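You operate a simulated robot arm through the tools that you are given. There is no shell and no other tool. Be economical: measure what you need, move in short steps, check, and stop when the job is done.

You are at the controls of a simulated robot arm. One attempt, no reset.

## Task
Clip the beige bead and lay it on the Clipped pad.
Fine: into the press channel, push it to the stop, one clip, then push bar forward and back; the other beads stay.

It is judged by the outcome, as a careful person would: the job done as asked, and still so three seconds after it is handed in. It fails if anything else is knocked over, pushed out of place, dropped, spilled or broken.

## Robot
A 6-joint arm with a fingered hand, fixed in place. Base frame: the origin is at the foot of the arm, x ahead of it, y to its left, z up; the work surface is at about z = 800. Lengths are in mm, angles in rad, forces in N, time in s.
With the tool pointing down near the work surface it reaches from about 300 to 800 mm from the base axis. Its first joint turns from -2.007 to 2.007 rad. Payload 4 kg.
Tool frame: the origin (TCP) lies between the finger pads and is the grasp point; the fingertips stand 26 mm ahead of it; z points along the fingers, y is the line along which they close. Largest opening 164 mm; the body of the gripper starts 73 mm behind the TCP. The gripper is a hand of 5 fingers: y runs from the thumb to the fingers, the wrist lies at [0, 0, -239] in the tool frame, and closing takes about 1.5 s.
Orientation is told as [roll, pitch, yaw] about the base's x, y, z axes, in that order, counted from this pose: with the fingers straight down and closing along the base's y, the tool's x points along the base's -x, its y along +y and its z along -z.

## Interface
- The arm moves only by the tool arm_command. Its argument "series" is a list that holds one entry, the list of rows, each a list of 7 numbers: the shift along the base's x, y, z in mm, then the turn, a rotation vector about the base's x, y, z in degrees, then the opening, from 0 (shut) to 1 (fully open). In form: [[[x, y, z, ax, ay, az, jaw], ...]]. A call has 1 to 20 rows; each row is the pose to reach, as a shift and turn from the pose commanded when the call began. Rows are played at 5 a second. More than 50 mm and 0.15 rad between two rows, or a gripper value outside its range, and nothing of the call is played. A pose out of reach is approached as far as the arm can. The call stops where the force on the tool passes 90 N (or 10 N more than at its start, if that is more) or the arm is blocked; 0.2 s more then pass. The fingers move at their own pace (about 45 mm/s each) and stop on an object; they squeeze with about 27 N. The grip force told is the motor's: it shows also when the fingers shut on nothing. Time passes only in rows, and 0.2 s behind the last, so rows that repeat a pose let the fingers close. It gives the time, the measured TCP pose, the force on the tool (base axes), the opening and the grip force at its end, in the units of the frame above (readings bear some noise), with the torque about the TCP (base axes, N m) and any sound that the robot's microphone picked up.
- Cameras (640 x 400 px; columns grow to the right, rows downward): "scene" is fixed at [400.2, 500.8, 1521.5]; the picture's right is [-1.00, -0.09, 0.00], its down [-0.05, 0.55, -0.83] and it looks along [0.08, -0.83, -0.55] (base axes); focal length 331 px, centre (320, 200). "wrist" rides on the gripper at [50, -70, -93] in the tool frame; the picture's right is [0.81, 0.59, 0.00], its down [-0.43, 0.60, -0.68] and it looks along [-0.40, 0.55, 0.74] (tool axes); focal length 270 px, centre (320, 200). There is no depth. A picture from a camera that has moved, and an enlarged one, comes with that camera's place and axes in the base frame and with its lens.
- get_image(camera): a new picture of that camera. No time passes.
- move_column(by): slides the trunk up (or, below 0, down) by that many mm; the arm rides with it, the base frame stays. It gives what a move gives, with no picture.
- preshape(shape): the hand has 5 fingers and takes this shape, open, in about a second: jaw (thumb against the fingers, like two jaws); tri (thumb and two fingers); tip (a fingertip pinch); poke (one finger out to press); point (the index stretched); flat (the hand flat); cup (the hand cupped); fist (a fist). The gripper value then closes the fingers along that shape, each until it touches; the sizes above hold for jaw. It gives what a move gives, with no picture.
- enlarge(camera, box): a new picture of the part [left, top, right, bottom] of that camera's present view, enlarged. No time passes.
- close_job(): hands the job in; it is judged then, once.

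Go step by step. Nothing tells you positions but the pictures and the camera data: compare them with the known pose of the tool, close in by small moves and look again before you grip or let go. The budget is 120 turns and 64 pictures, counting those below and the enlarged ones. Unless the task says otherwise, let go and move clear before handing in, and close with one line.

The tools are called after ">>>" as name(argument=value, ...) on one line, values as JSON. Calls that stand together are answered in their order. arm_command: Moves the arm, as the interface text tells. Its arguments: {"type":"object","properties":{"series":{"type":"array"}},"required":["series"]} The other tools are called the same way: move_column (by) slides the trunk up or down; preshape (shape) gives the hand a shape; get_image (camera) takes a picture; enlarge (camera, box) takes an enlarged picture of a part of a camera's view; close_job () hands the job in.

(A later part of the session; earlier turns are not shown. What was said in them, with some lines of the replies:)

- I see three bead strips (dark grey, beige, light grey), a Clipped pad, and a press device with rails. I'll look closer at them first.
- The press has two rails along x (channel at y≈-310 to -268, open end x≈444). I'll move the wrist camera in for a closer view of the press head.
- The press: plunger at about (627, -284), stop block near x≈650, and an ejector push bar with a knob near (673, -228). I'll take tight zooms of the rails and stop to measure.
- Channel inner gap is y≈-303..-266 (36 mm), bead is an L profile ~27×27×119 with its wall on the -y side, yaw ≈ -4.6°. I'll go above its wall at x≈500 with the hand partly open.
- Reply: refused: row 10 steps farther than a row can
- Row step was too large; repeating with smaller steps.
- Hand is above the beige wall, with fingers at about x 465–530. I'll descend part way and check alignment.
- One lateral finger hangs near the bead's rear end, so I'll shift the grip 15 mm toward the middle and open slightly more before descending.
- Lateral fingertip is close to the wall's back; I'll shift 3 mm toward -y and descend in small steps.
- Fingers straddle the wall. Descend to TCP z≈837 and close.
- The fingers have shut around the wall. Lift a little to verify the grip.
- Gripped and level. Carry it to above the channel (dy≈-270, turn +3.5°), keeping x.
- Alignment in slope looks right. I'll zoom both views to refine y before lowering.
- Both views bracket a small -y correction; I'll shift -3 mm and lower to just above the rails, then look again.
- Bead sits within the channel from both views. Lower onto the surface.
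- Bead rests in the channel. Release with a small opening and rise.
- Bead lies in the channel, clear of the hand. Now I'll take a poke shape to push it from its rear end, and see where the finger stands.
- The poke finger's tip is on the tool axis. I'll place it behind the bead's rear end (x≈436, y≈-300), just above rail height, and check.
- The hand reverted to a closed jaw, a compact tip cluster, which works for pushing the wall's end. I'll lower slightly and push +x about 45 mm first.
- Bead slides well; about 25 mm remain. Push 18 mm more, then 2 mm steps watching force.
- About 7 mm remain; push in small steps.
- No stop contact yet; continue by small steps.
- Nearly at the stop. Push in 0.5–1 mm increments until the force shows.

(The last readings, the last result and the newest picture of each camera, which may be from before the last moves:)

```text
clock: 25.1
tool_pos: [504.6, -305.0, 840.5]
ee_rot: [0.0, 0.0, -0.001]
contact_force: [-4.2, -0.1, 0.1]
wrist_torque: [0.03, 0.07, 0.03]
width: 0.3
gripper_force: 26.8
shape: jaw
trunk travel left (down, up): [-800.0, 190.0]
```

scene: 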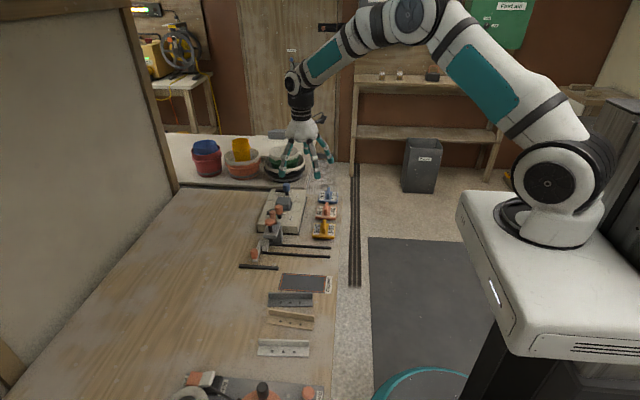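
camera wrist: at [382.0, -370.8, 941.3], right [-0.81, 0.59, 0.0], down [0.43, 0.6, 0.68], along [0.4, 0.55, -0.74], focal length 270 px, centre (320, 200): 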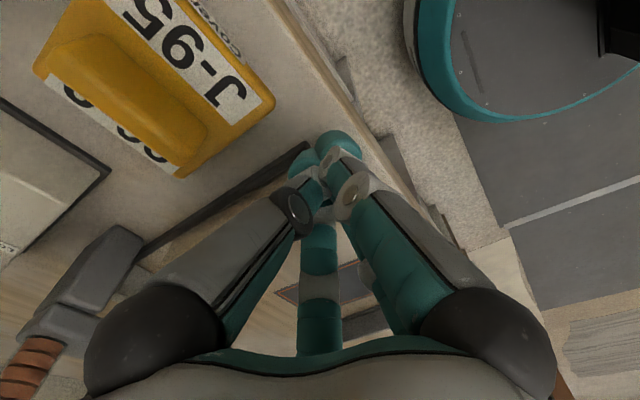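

>>> arm_command(series=[[[0.6, 0, 0, 0, 0, 0, 0], [0.6, 0, 0, 0, 0, 0, 0]]])

>>> enlarge(camera="scene", box=[240, 205, 310, 270])

```text
clock: 25.7
tool_pos: [505.5, -305.8, 840.3]
ee_rot: [0.0, -0.001, 0.0]
contact_force: [-6.1, -0.7, 1.5]
wrist_torque: [0.04, 0.05, 0.05]
width: 0.1
gripper_force: 27.3
shape: jaw
trunk travel left (down, up): [-800.0, 190.0]
```

```text
6.15 times, centred on (275, 238) of scene
camera zoom: at [400.2, 500.8, 1521.5], right [-1.0, -0.09, 0.0], down [-0.05, 0.55, -0.83], along [0.08, -0.83, -0.55], focal length 2038 px, centre (597, -31)
```

zoom: 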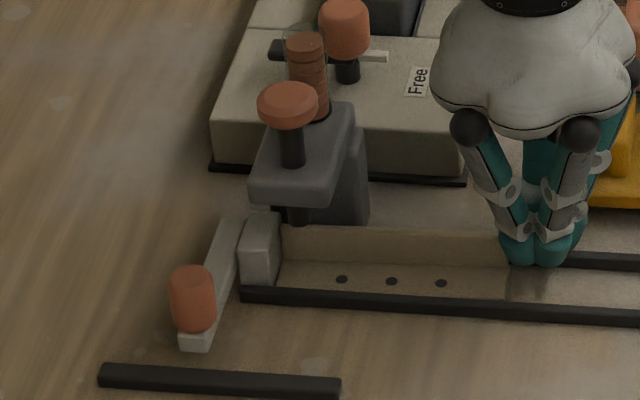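

Contact force of about 6 N at the stop: the bead is seated. Back off, rise, and go above the plunger cap (~627, -284).

>>> arm_command(series=[[[-6, 0, 0, 0, 0, 0, 0], [-12, 0, 10, 0, 0, 0, 0], [-12, 4, 50, 0, 0, 0, 0], [-12, 8, 95, 0, 0, 0, 0], [-12, 14, 140, 0, 0, 0, 0], [20, 20, 155, 0, 0, 0, 0], [60, 21, 155, 0, 0, 0, 0], [95, 22, 155, 0, 0, 0, 0], [121, 22, 150, 0, 0, 0, 0], [121, 22, 130, 0, 0, 0, 0], [121, 22, 130, 0, 0, 0, 0]]])

>>> enlarge(camera="scene", box=[220, 170, 330, 265])

>>> get_image(camera="wrist")

```text
clock: 28.1
tool_pos: [626.4, -284.5, 970.9]
ee_rot: [-0.001, 0.0, 0.0]
contact_force: [0.1, 0.2, -0.8]
wrist_torque: [0.02, -0.03, -0.01]
width: 0.0
gripper_force: 27.4
shape: jaw
trunk travel left (down, up): [-800.0, 190.0]
```

```text
4.21 times, centred on (275, 218) of scene
camera zoom: at [400.2, 500.8, 1521.5], right [-1.0, -0.09, 0.0], down [-0.05, 0.55, -0.83], along [0.08, -0.83, -0.55], focal length 1394 px, centre (510, 126)
```

zoom: 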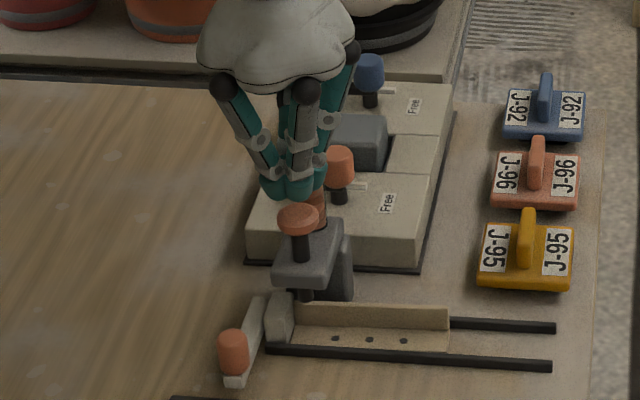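

```text
17 pictures are left
camera wrist: at [575.1, -354.5, 1063.5], right [-0.81, 0.59, 0.0], down [0.43, 0.6, 0.68], along [0.4, 0.55, -0.74], focal length 270 px, centre (320, 200)
```

wrist: 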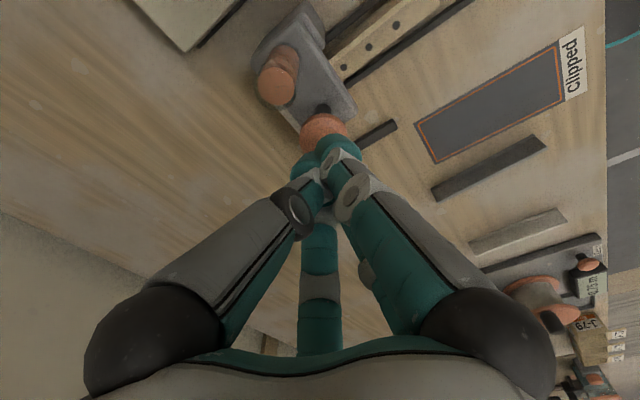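

Cap is under the tool axis, about 2 mm toward -x; its top is near z≈913. Descend to just above and start pressing in small steps.

>>> arm_command(series=[[[-2, 0, -10, 0, 0, 0, 0], [-2, 0, -20, 0, 0, 0, 0], [-2, 0, -26, 0, 0, 0, 0], [-2, 0, -30, 0, 0, 0, 0], [-2, 0, -30, 0, 0, 0, 0]]])

```text
clock: 29.3
tool_pos: [624.2, -284.9, 940.8]
ee_rot: [0.001, 0.002, 0.0]
contact_force: [-0.2, -0.4, 4.0]
wrist_torque: [-0.01, 0.0, 0.02]
width: 0.0
gripper_force: 27.1
shape: jaw
trunk travel left (down, up): [-800.0, 190.0]
```

Contact with the cap (4 N). Press on in small steps.

>>> arm_command(series=[[[0, 0, -1.5, 0, 0, 0, 0], [0, 0, -3, 0, 0, 0, 0], [0, 0, -4.5, 0, 0, 0, 0], [0, 0, -6, 0, 0, 0, 0]]])

```text
clock: 30.3
tool_pos: [624.8, -284.8, 935.1]
ee_rot: [0.001, 0.0, 0.001]
contact_force: [0.6, -1.2, 5.2]
wrist_torque: [-0.03, 0.0, 0.04]
width: 0.0
gripper_force: 26.9
shape: jaw
trunk travel left (down, up): [-800.0, 190.0]
```

>>> arm_command(series=[[[0, 0, -2, 0, 0, 0, 0], [0, 0, -4, 0, 0, 0, 0], [0, 0, -6, 0, 0, 0, 0], [0, 0, -8, 0, 0, 0, 0]]])

```text
clock: 31.3
tool_pos: [624.5, -284.7, 927.6]
ee_rot: [-0.003, -0.003, -0.001]
contact_force: [-0.2, -0.5, 9.9]
wrist_torque: [-0.09, 0.01, 0.0]
width: 0.1
gripper_force: 27.1
shape: jaw
trunk travel left (down, up): [-800.0, 190.0]
heard: click
```

A click: one clip made. Rise straight up and look.

>>> arm_command(series=[[[0, 0, 8, 0, 0, 0, 0], [0, 0, 20, 0, 0, 0, 0], [0, 0, 40, 0, 0, 0, 0], [-20, 25, 65, 0, 0, 0, 0], [-30, 65, 80, 0, 0, 0, 0], [-40, 110, 90, 0, 0, 0, 0], [-40, 110, 90, 0, 0, 0, 0]]])

>>> enlarge(camera="scene", box=[225, 200, 315, 275])

```text
clock: 32.9
tool_pos: [585.1, -174.1, 1015.5]
ee_rot: [-0.001, -0.001, 0.0]
contact_force: [0.4, 0.9, -0.3]
wrist_torque: [0.01, 0.03, 0.0]
width: 0.0
gripper_force: 26.6
shape: jaw
trunk travel left (down, up): [-800.0, 190.0]
```

```text
5.33 times, centred on (270, 238) of scene
camera zoom: at [400.2, 500.8, 1521.5], right [-1.0, -0.09, 0.0], down [-0.05, 0.55, -0.83], along [0.08, -0.83, -0.55], focal length 1766 px, centre (587, 0)
```

zoom: 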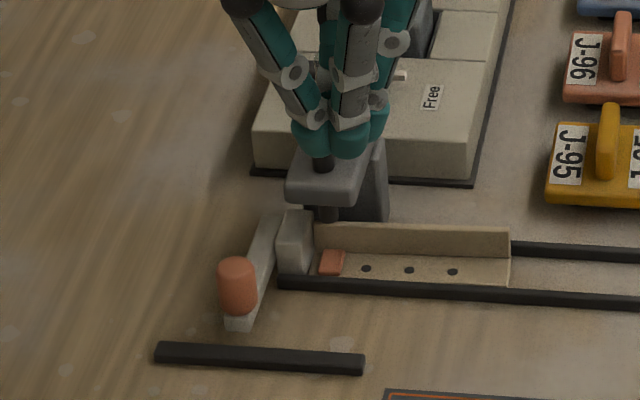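

The coral clip is on the bead. Next the push bar: I'll tilt the hand 30° so the palm stays clear of the press head, and hover over its knob (~674, -233) with the jaw part open.

>>> arm_command(series=[[[12, 0, 0, -4, 0, 0, 0.1], [24, 0, 0, -8, 0, 0, 0.2], [36, 0, 0, -12, 0, 0, 0.3], [48, -5, 0, -16, 0, 0, 0.4], [60, -15, -10, -20, 0, 0, 0.4], [72, -25, -35, -24, 0, 0, 0.4], [82, -40, -65, -28, 0, 0, 0.4], [89, -50, -95, -30, 0, 0, 0.4], [89, -51, -110, -30, 0, 0, 0.4], [89, -51, -110, -30, 0, 0, 0.4]]])

>>> enlarge(camera="scene", box=[220, 180, 320, 275])

>>> get_image(camera="wrist")

```text
clock: 35.1
tool_pos: [674.2, -224.7, 906.1]
ee_rot: [-0.525, 0.0, -0.001]
contact_force: [-0.2, -0.1, 0.2]
wrist_torque: [-0.01, 0.03, 0.0]
width: 62.8
gripper_force: 0.1
shape: jaw
trunk travel left (down, up): [-800.0, 190.0]
```

```text
4.21 times, centred on (270, 228) of scene
camera zoom: at [400.2, 500.8, 1521.5], right [-1.0, -0.09, 0.0], down [-0.05, 0.55, -0.83], along [0.08, -0.83, -0.55], focal length 1394 px, centre (530, 84)
```

zoom: 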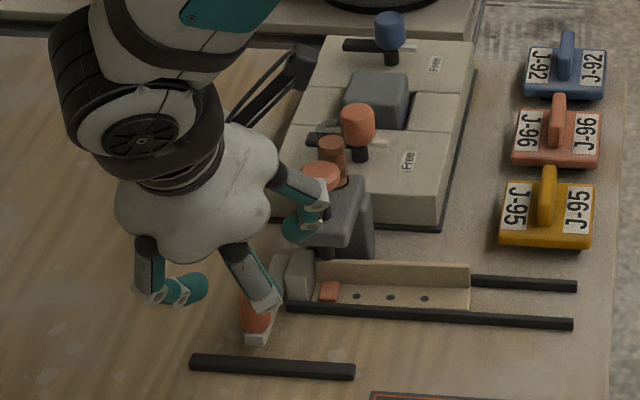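

```text
14 pictures are left
camera wrist: at [622.4, -239.3, 1021.6], right [-0.81, 0.51, -0.29], down [0.43, 0.85, 0.29], along [0.4, 0.11, -0.91], focal length 270 px, centre (320, 200)
```

wrist: 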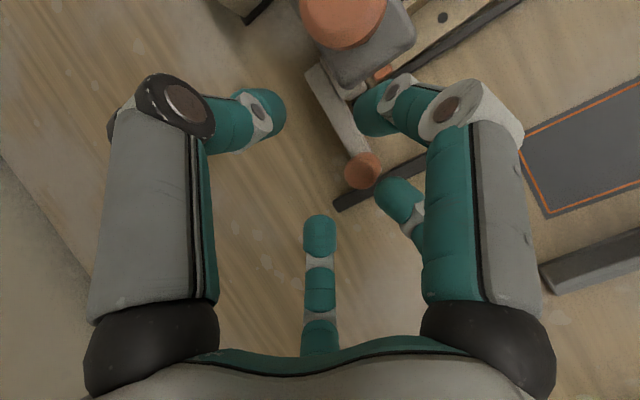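

>>> enlarge(camera="wrist", box=[280, 40, 460, 240])

```text
2.00 times, centred on (370, 140) of wrist
camera zoom: at [622.4, -239.3, 1021.6], right [-0.81, 0.51, -0.29], down [0.43, 0.85, 0.29], along [0.4, 0.11, -0.91], focal length 541 px, centre (220, 320)
```

zoom: 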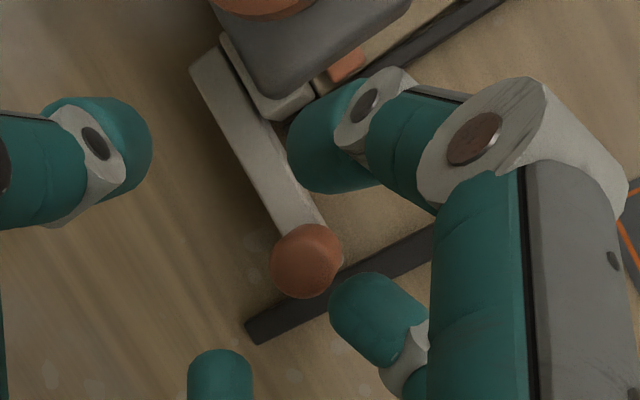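

From the wrist view the knob is at about (665, -226). Shift and descend with opening 0.3.

>>> arm_command(series=[[[-8, 6, 0, 0, 0, 0, 0.3], [-8, 6, -15, 0, 0, 0, 0.3], [-8, 6, -30, 0, 0, 0, 0.3], [-8, 6, -42, 0, 0, 0, 0.3], [-8, 6, -42, 0, 0, 0, 0.3]]])

>>> get_image(camera="wrist")

>>> enlarge(camera="scene", box=[220, 195, 310, 275])

```text
clock: 36.3
tool_pos: [666.0, -219.8, 864.6]
ee_rot: [-0.523, 0.002, 0.001]
contact_force: [0.0, -0.6, -0.3]
wrist_torque: [0.0, 0.0, 0.02]
width: 47.8
gripper_force: 0.1
shape: jaw
trunk travel left (down, up): [-800.0, 190.0]
```

```text
12 pictures are left
camera wrist: at [614.4, -233.8, 980.4], right [-0.81, 0.51, -0.29], down [0.43, 0.85, 0.29], along [0.4, 0.11, -0.91], focal length 270 px, centre (320, 200)
```

wrist: 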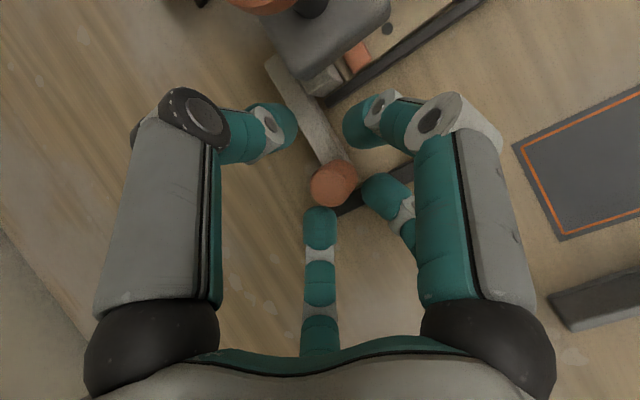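

```text
5.00 times, centred on (265, 235) of scene
camera zoom: at [400.2, 500.8, 1521.5], right [-1.0, -0.09, 0.0], down [-0.05, 0.55, -0.83], along [0.08, -0.83, -0.55], focal length 1656 px, centre (595, 25)
```

zoom: 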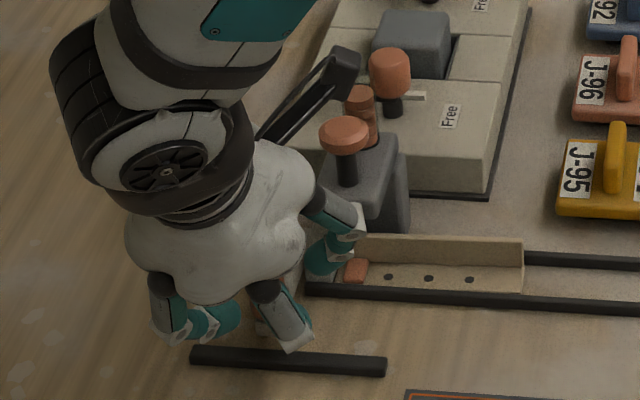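

Knob lies between the fingers. Descend 14 mm, shift y +4, then close.

>>> arm_command(series=[[[0, 4, -5, 0, 0, 0, 0.3], [0, 4, -10, 0, 0, 0, 0.3], [0, 4, -14, 0, 0, 0, 0.3], [0, 4, -14, 0, 0, 0, 0.2], [0, 4, -14, 0, 0, 0, 0.1], [0, 4, -14, 0, 0, 0, 0], [0, 4, -14, 0, 0, 0, 0], [0, 4, -14, 0, 0, 0, 0]]])

>>> get_image(camera="wrist")

```text
clock: 38.1
tool_pos: [666.4, -214.7, 851.0]
ee_rot: [-0.524, 0.002, 0.0]
contact_force: [-0.1, 1.5, -3.2]
wrist_torque: [0.46, 0.14, 0.0]
width: 21.0
gripper_force: 27.2
shape: tri
trunk travel left (down, up): [-800.0, 190.0]
```

```text
10 pictures are left
camera wrist: at [614.5, -229.4, 965.9], right [-0.81, 0.51, -0.29], down [0.43, 0.85, 0.29], along [0.4, 0.11, -0.91], focal length 270 px, centre (320, 200)
```

wrist: 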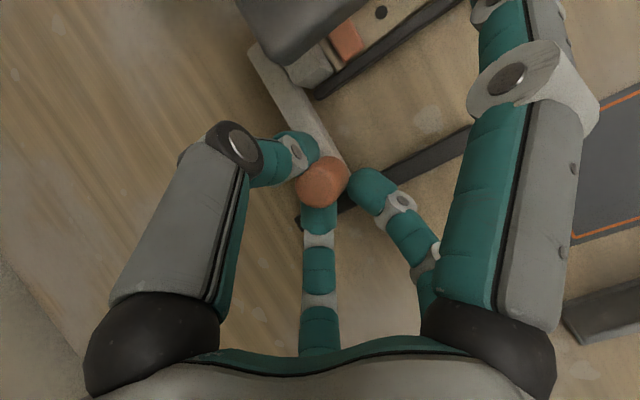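

The knob is gripped (21 mm). Move it gently 6 mm toward -x to test the direction.

>>> arm_command(series=[[[-2, 0, 0, 0, 0, 0, 0], [-4, 0, 0, 0, 0, 0, 0], [-6, 0, 0, 0, 0, 0, 0], [-6, 0, 0, 0, 0, 0, 0]]])

>>> enlarge(camera="scene", box=[220, 195, 310, 275])

```text
clock: 39.1
tool_pos: [660.4, -214.6, 850.2]
ee_rot: [-0.524, 0.001, 0.0]
contact_force: [-0.8, 2.5, -3.5]
wrist_torque: [0.49, 0.15, 0.03]
width: 21.2
gripper_force: 27.1
shape: tri
trunk travel left (down, up): [-800.0, 190.0]
```

```text
5.00 times, centred on (265, 235) of scene
camera zoom: at [400.2, 500.8, 1521.5], right [-1.0, -0.09, 0.0], down [-0.05, 0.55, -0.83], along [0.08, -0.83, -0.55], focal length 1656 px, centre (595, 25)
```

zoom: 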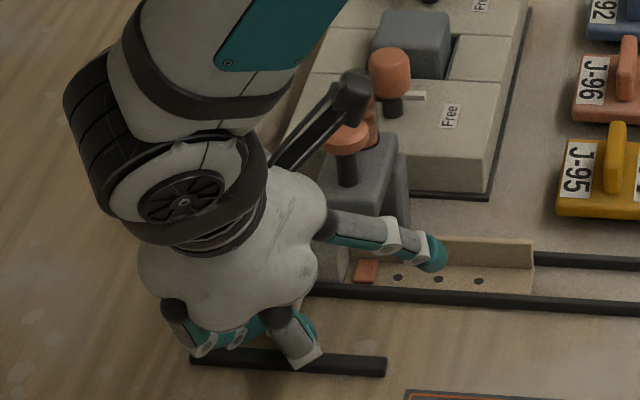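

The bar moves freely and drives the bead out along -x. Continue forward, watching force.

>>> arm_command(series=[[[-5, 0, 0, 0, 0, 0, 0], [-10, 0, 0, 0, 0, 0, 0], [-15, 0, 0, 0, 0, 0, 0], [-20, 0, 0, 0, 0, 0, 0], [-25, 0, 0, 0, 0, 0, 0], [-30, 0, 0, 0, 0, 0, 0], [-35, 0, 0, 0, 0, 0, 0], [-35, 0, 0, 0, 0, 0, 0]]])

>>> enlarge(camera="scene", box=[220, 195, 340, 275])

```text
clock: 40.9
tool_pos: [625.0, -214.4, 850.6]
ee_rot: [-0.523, 0.0, 0.001]
contact_force: [-0.3, 5.1, -0.7]
wrist_torque: [0.57, 0.16, 0.0]
width: 21.2
gripper_force: 27.3
shape: tri
trunk travel left (down, up): [-800.0, 190.0]
```

```text
5.00 times, centred on (280, 235) of scene
camera zoom: at [400.2, 500.8, 1521.5], right [-1.0, -0.09, 0.0], down [-0.05, 0.55, -0.83], along [0.08, -0.83, -0.55], focal length 1656 px, centre (520, 25)
```

zoom: 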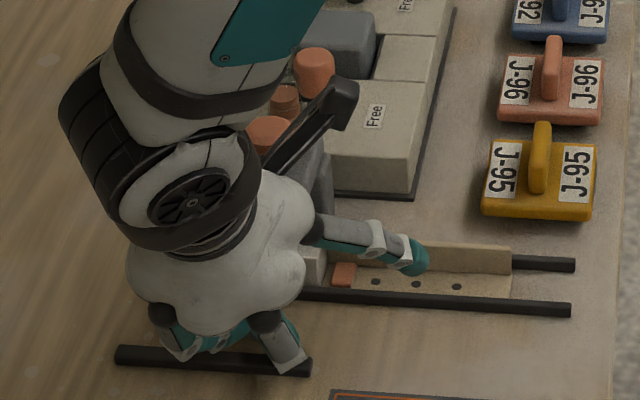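

Total 41 mm so far. Continue carefully toward the end of the stroke.

>>> arm_command(series=[[[-4, 0, 0, 0, 0, 0, 0], [-8, 0, 0, 0, 0, 0, 0], [-12, 0, 0, 0, 0, 0, 0], [-12, 0, 0, 0, 0, 0, 0]]])

```text
clock: 41.9
tool_pos: [613.1, -215.2, 850.7]
ee_rot: [-0.524, 0.001, 0.001]
contact_force: [0.6, 5.2, -3.1]
wrist_torque: [0.54, 0.14, 0.02]
width: 20.9
gripper_force: 27.7
shape: tri
trunk travel left (down, up): [-800.0, 190.0]
```

>>> arm_command(series=[[[-3, 0, 0, 0, 0, 0, 0], [-6, 0, 0, 0, 0, 0, 0], [-9, 0, 0, 0, 0, 0, 0], [-9, 0, 0, 0, 0, 0, 0]]])

>>> enlarge(camera="scene", box=[220, 195, 340, 275])

```text
clock: 42.9
tool_pos: [604.9, -215.4, 849.7]
ee_rot: [-0.523, -0.001, 0.0]
contact_force: [0.9, 4.1, -1.4]
wrist_torque: [0.55, 0.17, 0.03]
width: 21.1
gripper_force: 27.3
shape: tri
trunk travel left (down, up): [-800.0, 190.0]
```

```text
5.00 times, centred on (280, 235) of scene
camera zoom: at [400.2, 500.8, 1521.5], right [-1.0, -0.09, 0.0], down [-0.05, 0.55, -0.83], along [0.08, -0.83, -0.55], focal length 1656 px, centre (520, 25)
```

zoom: 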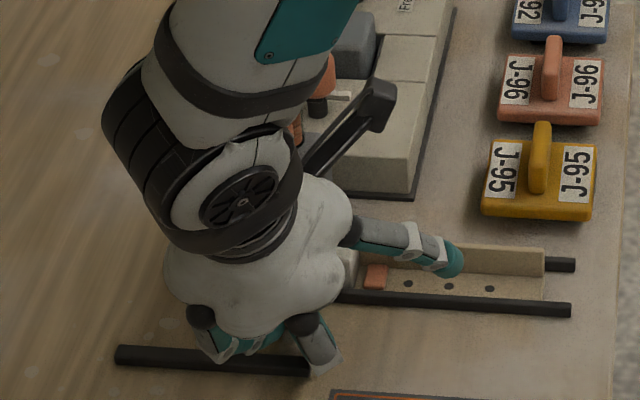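

62 mm forward; try a little more to find the end of stroke.

>>> arm_command(series=[[[-2.5, 0, 0, 0, 0, 0, 0], [-5, 0, 0, 0, 0, 0, 0], [-7.5, 0, 0, 0, 0, 0, 0], [-7.5, 0, 0, 0, 0, 0, 0]]])

```text
clock: 43.9
tool_pos: [599.8, -214.8, 850.9]
ee_rot: [-0.523, 0.0, 0.002]
contact_force: [18.1, 2.8, -6.2]
wrist_torque: [0.35, -0.31, 0.3]
width: 20.5
gripper_force: 27.2
shape: tri
trunk travel left (down, up): [-800.0, 190.0]
```

End of stroke reached (18 N). Now draw the bar back to where it was.

>>> arm_command(series=[[[6, 0, 0, 0, 0, 0, 0], [12, 0, 0, 0, 0, 0, 0], [18, 0, 0, 0, 0, 0, 0], [24, 0, 0, 0, 0, 0, 0], [30, 0, 0, 0, 0, 0, 0], [36, 0, 0, 0, 0, 0, 0], [42, 0, 0, 0, 0, 0, 0], [48, 0, 0, 0, 0, 0, 0], [54, 0, 0, 0, 0, 0, 0], [60, 0, 0, 0, 0, 0, 0], [65, 0, 0, 0, 0, 0, 0], [68, 0, 0, 0, 0, 0, 0], [68, 0, 0, 0, 0, 0, 0]]])

```text
clock: 46.7
tool_pos: [664.4, -215.5, 851.3]
ee_rot: [-0.523, 0.002, 0.0]
contact_force: [-1.9, 1.8, -5.5]
wrist_torque: [0.32, 0.02, -0.04]
width: 20.4
gripper_force: 27.2
shape: tri
trunk travel left (down, up): [-800.0, 190.0]
```

>>> arm_command(series=[[[1.2, 0, 0, 0, 0, 0, 0], [2.2, 0, 0, 0, 0, 0, 0], [2.2, 0, 0, 0, 0, 0, 0]]])

```text
clock: 47.5
tool_pos: [665.9, -215.7, 849.4]
ee_rot: [-0.524, 0.0, -0.002]
contact_force: [-9.1, 2.0, -3.9]
wrist_torque: [0.26, 0.07, -0.13]
width: 20.4
gripper_force: 27.3
shape: tri
trunk travel left (down, up): [-800.0, 190.0]
```

Bar is back against its home stop. Release the knob and withdraw along the tilted axis, then straighten and restore the jaw shape.

>>> arm_command(series=[[[-0.8, 0, 0, 0, 0, 0, 0.1], [-0.8, 0, 0, 0, 0, 0, 0.2], [-0.8, 0, 0, 0, 0, 0, 0.28], [-0.8, 0, 0, 0, 0, 0, 0.3], [-0.8, 0, 0, 0, 0, 0, 0.3], [-0.8, 6, 12, 0, 0, 0, 0.3], [-0.8, 18, 36, 0, 0, 0, 0.3], [-0.8, 35, 70, 0, 0, 0, 0.3], [-10, 50, 105, 6, 0, 0, 0.3], [-20, 60, 125, 13, 0, 0, 0.3], [-40, 60, 130, 20, 0, 0, 0.3], [-60, 60, 130, 26, 0, 0, 0.3], [-80, 60, 130, 30, 0, 0, 0.3], [-80, 60, 130, 30, 0, 0, 0.3]]])

>>> preshape(shape="jaw")

>>> enlarge(camera="scene", box=[230, 215, 350, 305])

```text
clock: 50.5
tool_pos: [588.2, -155.3, 980.2]
ee_rot: [0.0, -0.002, 0.001]
contact_force: [1.3, 0.0, -0.4]
wrist_torque: [-0.02, -0.02, -0.01]
width: 11.3
gripper_force: 27.2
shape: jaw
trunk travel left (down, up): [-800.0, 190.0]
```

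```text
clock: 51.4
tool_pos: [585.7, -155.4, 980.8]
ee_rot: [0.0, 0.001, 0.001]
contact_force: [0.5, 0.5, 0.3]
wrist_torque: [0.01, 0.02, 0.01]
width: 164.0
gripper_force: 0.1
shape: jaw
trunk travel left (down, up): [-800.0, 190.0]
```

```text
4.44 times, centred on (290, 260) of scene
camera zoom: at [400.2, 500.8, 1521.5], right [-1.0, -0.09, 0.0], down [-0.05, 0.55, -0.83], along [0.08, -0.83, -0.55], focal length 1472 px, centre (453, -67)
```

zoom: 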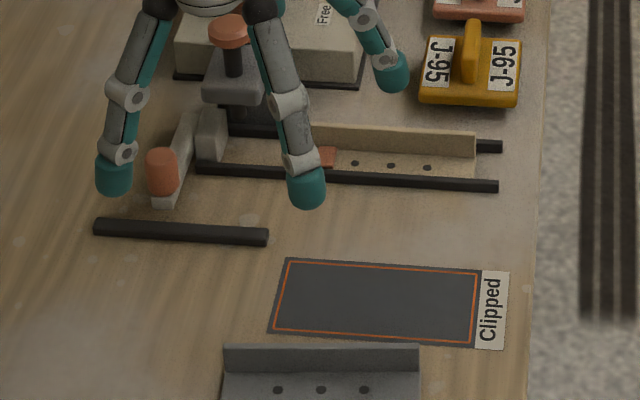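

Bar is home; the clipped bead lies free at x≈458–577. Pad rectangle centre ≈ (513, -154). Go above the bead's wall with opening 0.42.

>>> arm_command(series=[[[-15, -20, 0, 0, 0, 0, 0.8], [-35, -50, 0, 0, 0, 0, 0.6], [-55, -85, 0, 0, 0, 0, 0.42], [-76, -120, 0, 0, 0, 0, 0.42], [-76, -149, 0, 0, 0, 0, 0.42], [-76, -149, -30, 0, 0, 0, 0.42], [-76, -149, -70, 0, 0, 0, 0.42], [-76, -149, -105, 0, 0, 0, 0.42], [-76, -149, -128, 0, 0, 0, 0.42], [-76, -149, -128, 0, 0, 0, 0.42]]])

>>> enlarge(camera="scene", box=[260, 205, 340, 265])

>>> enlarge(camera="wrist", box=[220, 50, 460, 220])

```text
clock: 53.6
tool_pos: [510.7, -304.4, 852.2]
ee_rot: [0.0, 0.001, 0.002]
contact_force: [0.1, -0.5, -0.2]
wrist_torque: [0.02, -0.04, 0.0]
width: 69.1
gripper_force: 0.1
shape: jaw
trunk travel left (down, up): [-800.0, 190.0]
```

```text
6.67 times, centred on (300, 235) of scene
camera zoom: at [400.2, 500.8, 1521.5], right [-1.0, -0.09, 0.0], down [-0.05, 0.55, -0.83], along [0.08, -0.83, -0.55], focal length 2207 px, centre (453, -33)
```

zoom: 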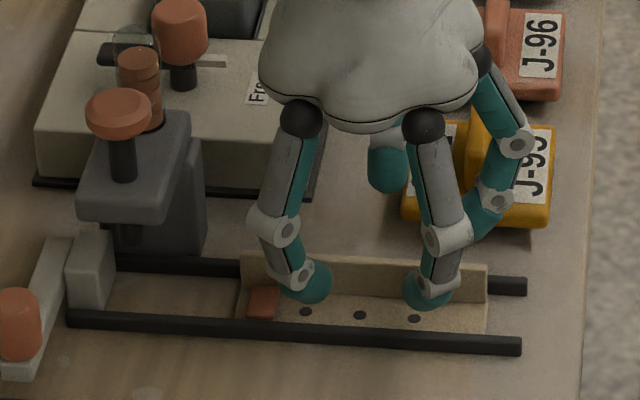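

```text
2.35 times, centred on (340, 135) of wrist
camera zoom: at [458.8, -374.4, 945.7], right [-0.81, 0.59, 0.0], down [0.43, 0.6, 0.68], along [0.4, 0.55, -0.74], focal length 636 px, centre (273, 353)
```

zoom: 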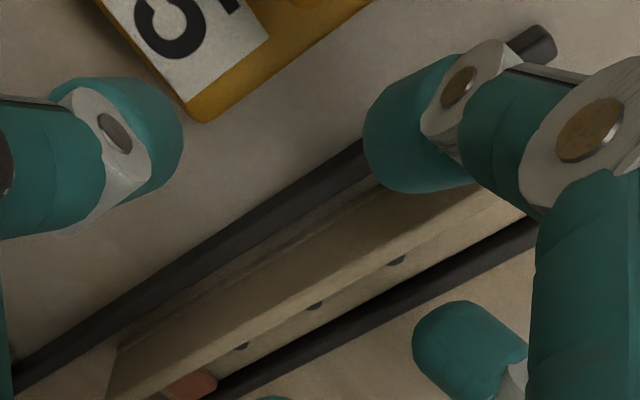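

Fingers straddle the wall again and miss the clip. Descend to 838 and close, then lift a little.

>>> arm_command(series=[[[0, 0, -5, 0, 0, 0, 0.42], [0, 0, -10, 0, 0, 0, 0.42], [0, 2, -14, 0, 0, 0, 0.42], [0, 2, -14, 0, 0, 0, 0.3], [0, 2, -14, 0, 0, 0, 0.2], [0, 2, -14, 0, 0, 0, 0.1], [0, 2, -14, 0, 0, 0, 0], [0, 2, -14, 0, 0, 0, 0], [0, 2, -14, 0, 0, 0, 0], [0, 2, -14, 0, 0, 0, 0], [0, 2, -5, 0, 0, 0, 0], [0, 2, 8, 0, 0, 0, 0], [0, 2, 21, 0, 0, 0, 0], [0, 2, 21, 0, 0, 0, 0]]])

>>> enlarge(camera="scene", box=[260, 205, 340, 265])

```text
clock: 56.6
tool_pos: [510.2, -301.1, 874.0]
ee_rot: [0.001, -0.001, 0.001]
contact_force: [0.7, -0.5, -0.8]
wrist_torque: [-0.01, 0.03, 0.02]
width: 1.7
gripper_force: 27.2
shape: jaw
trunk travel left (down, up): [-800.0, 190.0]
```

```text
6.67 times, centred on (300, 235) of scene
camera zoom: at [400.2, 500.8, 1521.5], right [-1.0, -0.09, 0.0], down [-0.05, 0.55, -0.83], along [0.08, -0.83, -0.55], focal length 2207 px, centre (453, -33)
```

zoom: 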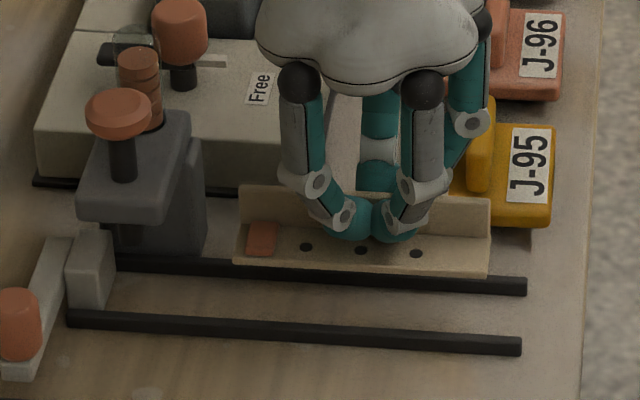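

Bead with clip is held level. Carry it to the pad: dx -6, dy +133, turn +1°, and lower to a few mm above.

>>> arm_command(series=[[[0, 5, 15, 0, 0, 0, 0], [-2, 30, 20, 0, 0, 0.3, 0], [-4, 65, 20, 0, 0, 0.6, 0], [-6, 100, 15, 0, 0, 1, 0], [-6, 125, 5, 0, 0, 1, 0], [-6, 133, -10, 0, 0, 1, 0], [-6, 133, -24, 0, 0, 1, 0], [-6, 133, -28, 0, 0, 1, 0], [-6, 133, -28, 0, 0, 1, 0]]])

>>> enlarge(camera="scene", box=[260, 245, 350, 315])

```text
clock: 58.6
tool_pos: [503.9, -168.8, 846.7]
ee_rot: [0.0, -0.001, 0.018]
contact_force: [0.4, -0.2, 0.6]
wrist_torque: [-0.01, 0.02, 0.0]
width: 1.9
gripper_force: 27.3
shape: jaw
trunk travel left (down, up): [-800.0, 190.0]
```

```text
5.71 times, centred on (305, 280) of scene
camera zoom: at [400.2, 500.8, 1521.5], right [-1.0, -0.09, 0.0], down [-0.05, 0.55, -0.83], along [0.08, -0.83, -0.55], focal length 1892 px, centre (406, -257)
```

zoom: 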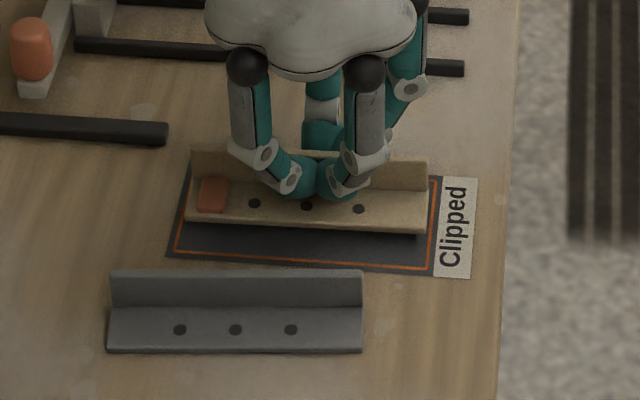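

Well placed in x; shift -4 mm in y to centre it, then lower until it touches and release.

>>> arm_command(series=[[[0, -4, -2, 0, 0, 0, 0], [0, -4, -4, 0, 0, 0, 0], [0, -4, -5.5, 0, 0, 0, 0], [0, -4, -5.5, 0, 0, 0, 0]]])

```text
clock: 59.6
tool_pos: [505.2, -173.6, 842.0]
ee_rot: [0.0, 0.0, 0.017]
contact_force: [0.5, 0.3, -1.1]
wrist_torque: [-0.01, -0.02, 0.01]
width: 2.1
gripper_force: 27.3
shape: jaw
trunk travel left (down, up): [-800.0, 190.0]
```

>>> arm_command(series=[[[0, 0, -0.8, 0, 0, 0, 0], [0, 0, -1.5, 0, 0, 0, 0], [0, 0, -1.5, 0, 0, 0, 0]]])

```text
clock: 60.4
tool_pos: [505.5, -173.2, 837.8]
ee_rot: [0.0, -0.001, 0.018]
contact_force: [-0.3, 0.1, -0.2]
wrist_torque: [-0.03, -0.02, -0.01]
width: 2.2
gripper_force: 26.8
shape: jaw
trunk travel left (down, up): [-800.0, 190.0]
```

>>> arm_command(series=[[[0, 0, -0.6, 0, 0, 0, 0], [0, 0, -1, 0, 0, 0, 0], [0, 0, -1, 0, 0, 0, 0]]])

>>> enlarge(camera="scene", box=[270, 255, 340, 305])

```text
clock: 61.2
tool_pos: [505.1, -173.9, 838.1]
ee_rot: [-0.001, 0.0, 0.017]
contact_force: [0.4, -0.8, 0.0]
wrist_torque: [-0.02, 0.02, -0.03]
width: 2.1
gripper_force: 26.6
shape: jaw
trunk travel left (down, up): [-800.0, 190.0]
```

```text
8.00 times, centred on (305, 280) of scene
camera zoom: at [400.2, 500.8, 1521.5], right [-1.0, -0.09, 0.0], down [-0.05, 0.55, -0.83], along [0.08, -0.83, -0.55], focal length 2649 px, centre (440, -440)
```

zoom: 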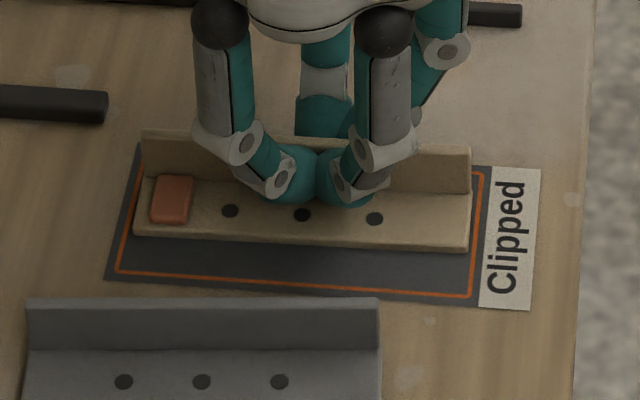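

Bead is on the pad within its outline. Release and rise clear.

>>> arm_command(series=[[[0, 0, 0, 0, 0, 0, 0.1], [0, 0, 0, 0, 0, 0, 0.2], [0, 0, 0, 0, 0, 0, 0.2], [0, 0, 0, 0, 0, 0, 0.2], [0, 0, 8, 0, 0, 0, 0.2], [0, 0, 25, 0, 0, 0, 0.2], [0, 0, 55, 0, 0, 0, 0.2], [-10, -20, 95, 0, 0, 0, 0.2], [-20, -60, 120, 0, 0, 0, 0.2], [-30, -100, 140, 0, 0, 0, 0.2], [-30, -100, 140, 0, 0, 0, 0.2]]])

>>> enlarge(camera="scene", box=[220, 200, 360, 340])

```text
clock: 63.6
tool_pos: [474.9, -273.0, 978.1]
ee_rot: [0.001, 0.001, 0.018]
contact_force: [-0.1, 0.5, -0.4]
wrist_torque: [0.0, 0.0, 0.0]
width: 32.4
gripper_force: 0.0
shape: jaw
trunk travel left (down, up): [-800.0, 190.0]
```

```text
2.86 times, centred on (290, 270) of scene
camera zoom: at [400.2, 500.8, 1521.5], right [-1.0, -0.09, 0.0], down [-0.05, 0.55, -0.83], along [0.08, -0.83, -0.55], focal length 946 px, centre (406, 0)
```

zoom: 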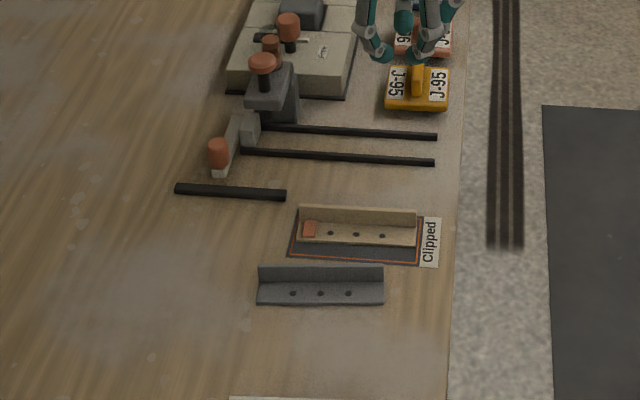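

The clipped bead lies on the Clipped pad, the push bar is home, the other beads are in place and the hand is clear.

>>> close_job()

```text
The job is handed in.
```

The beige bead has one clip and is lying on the Clipped pad. I pushed it to the stop, pressed the plunger once (one click), then moved the push bar fully forward and back to its home stop. The other beads were left where they were.
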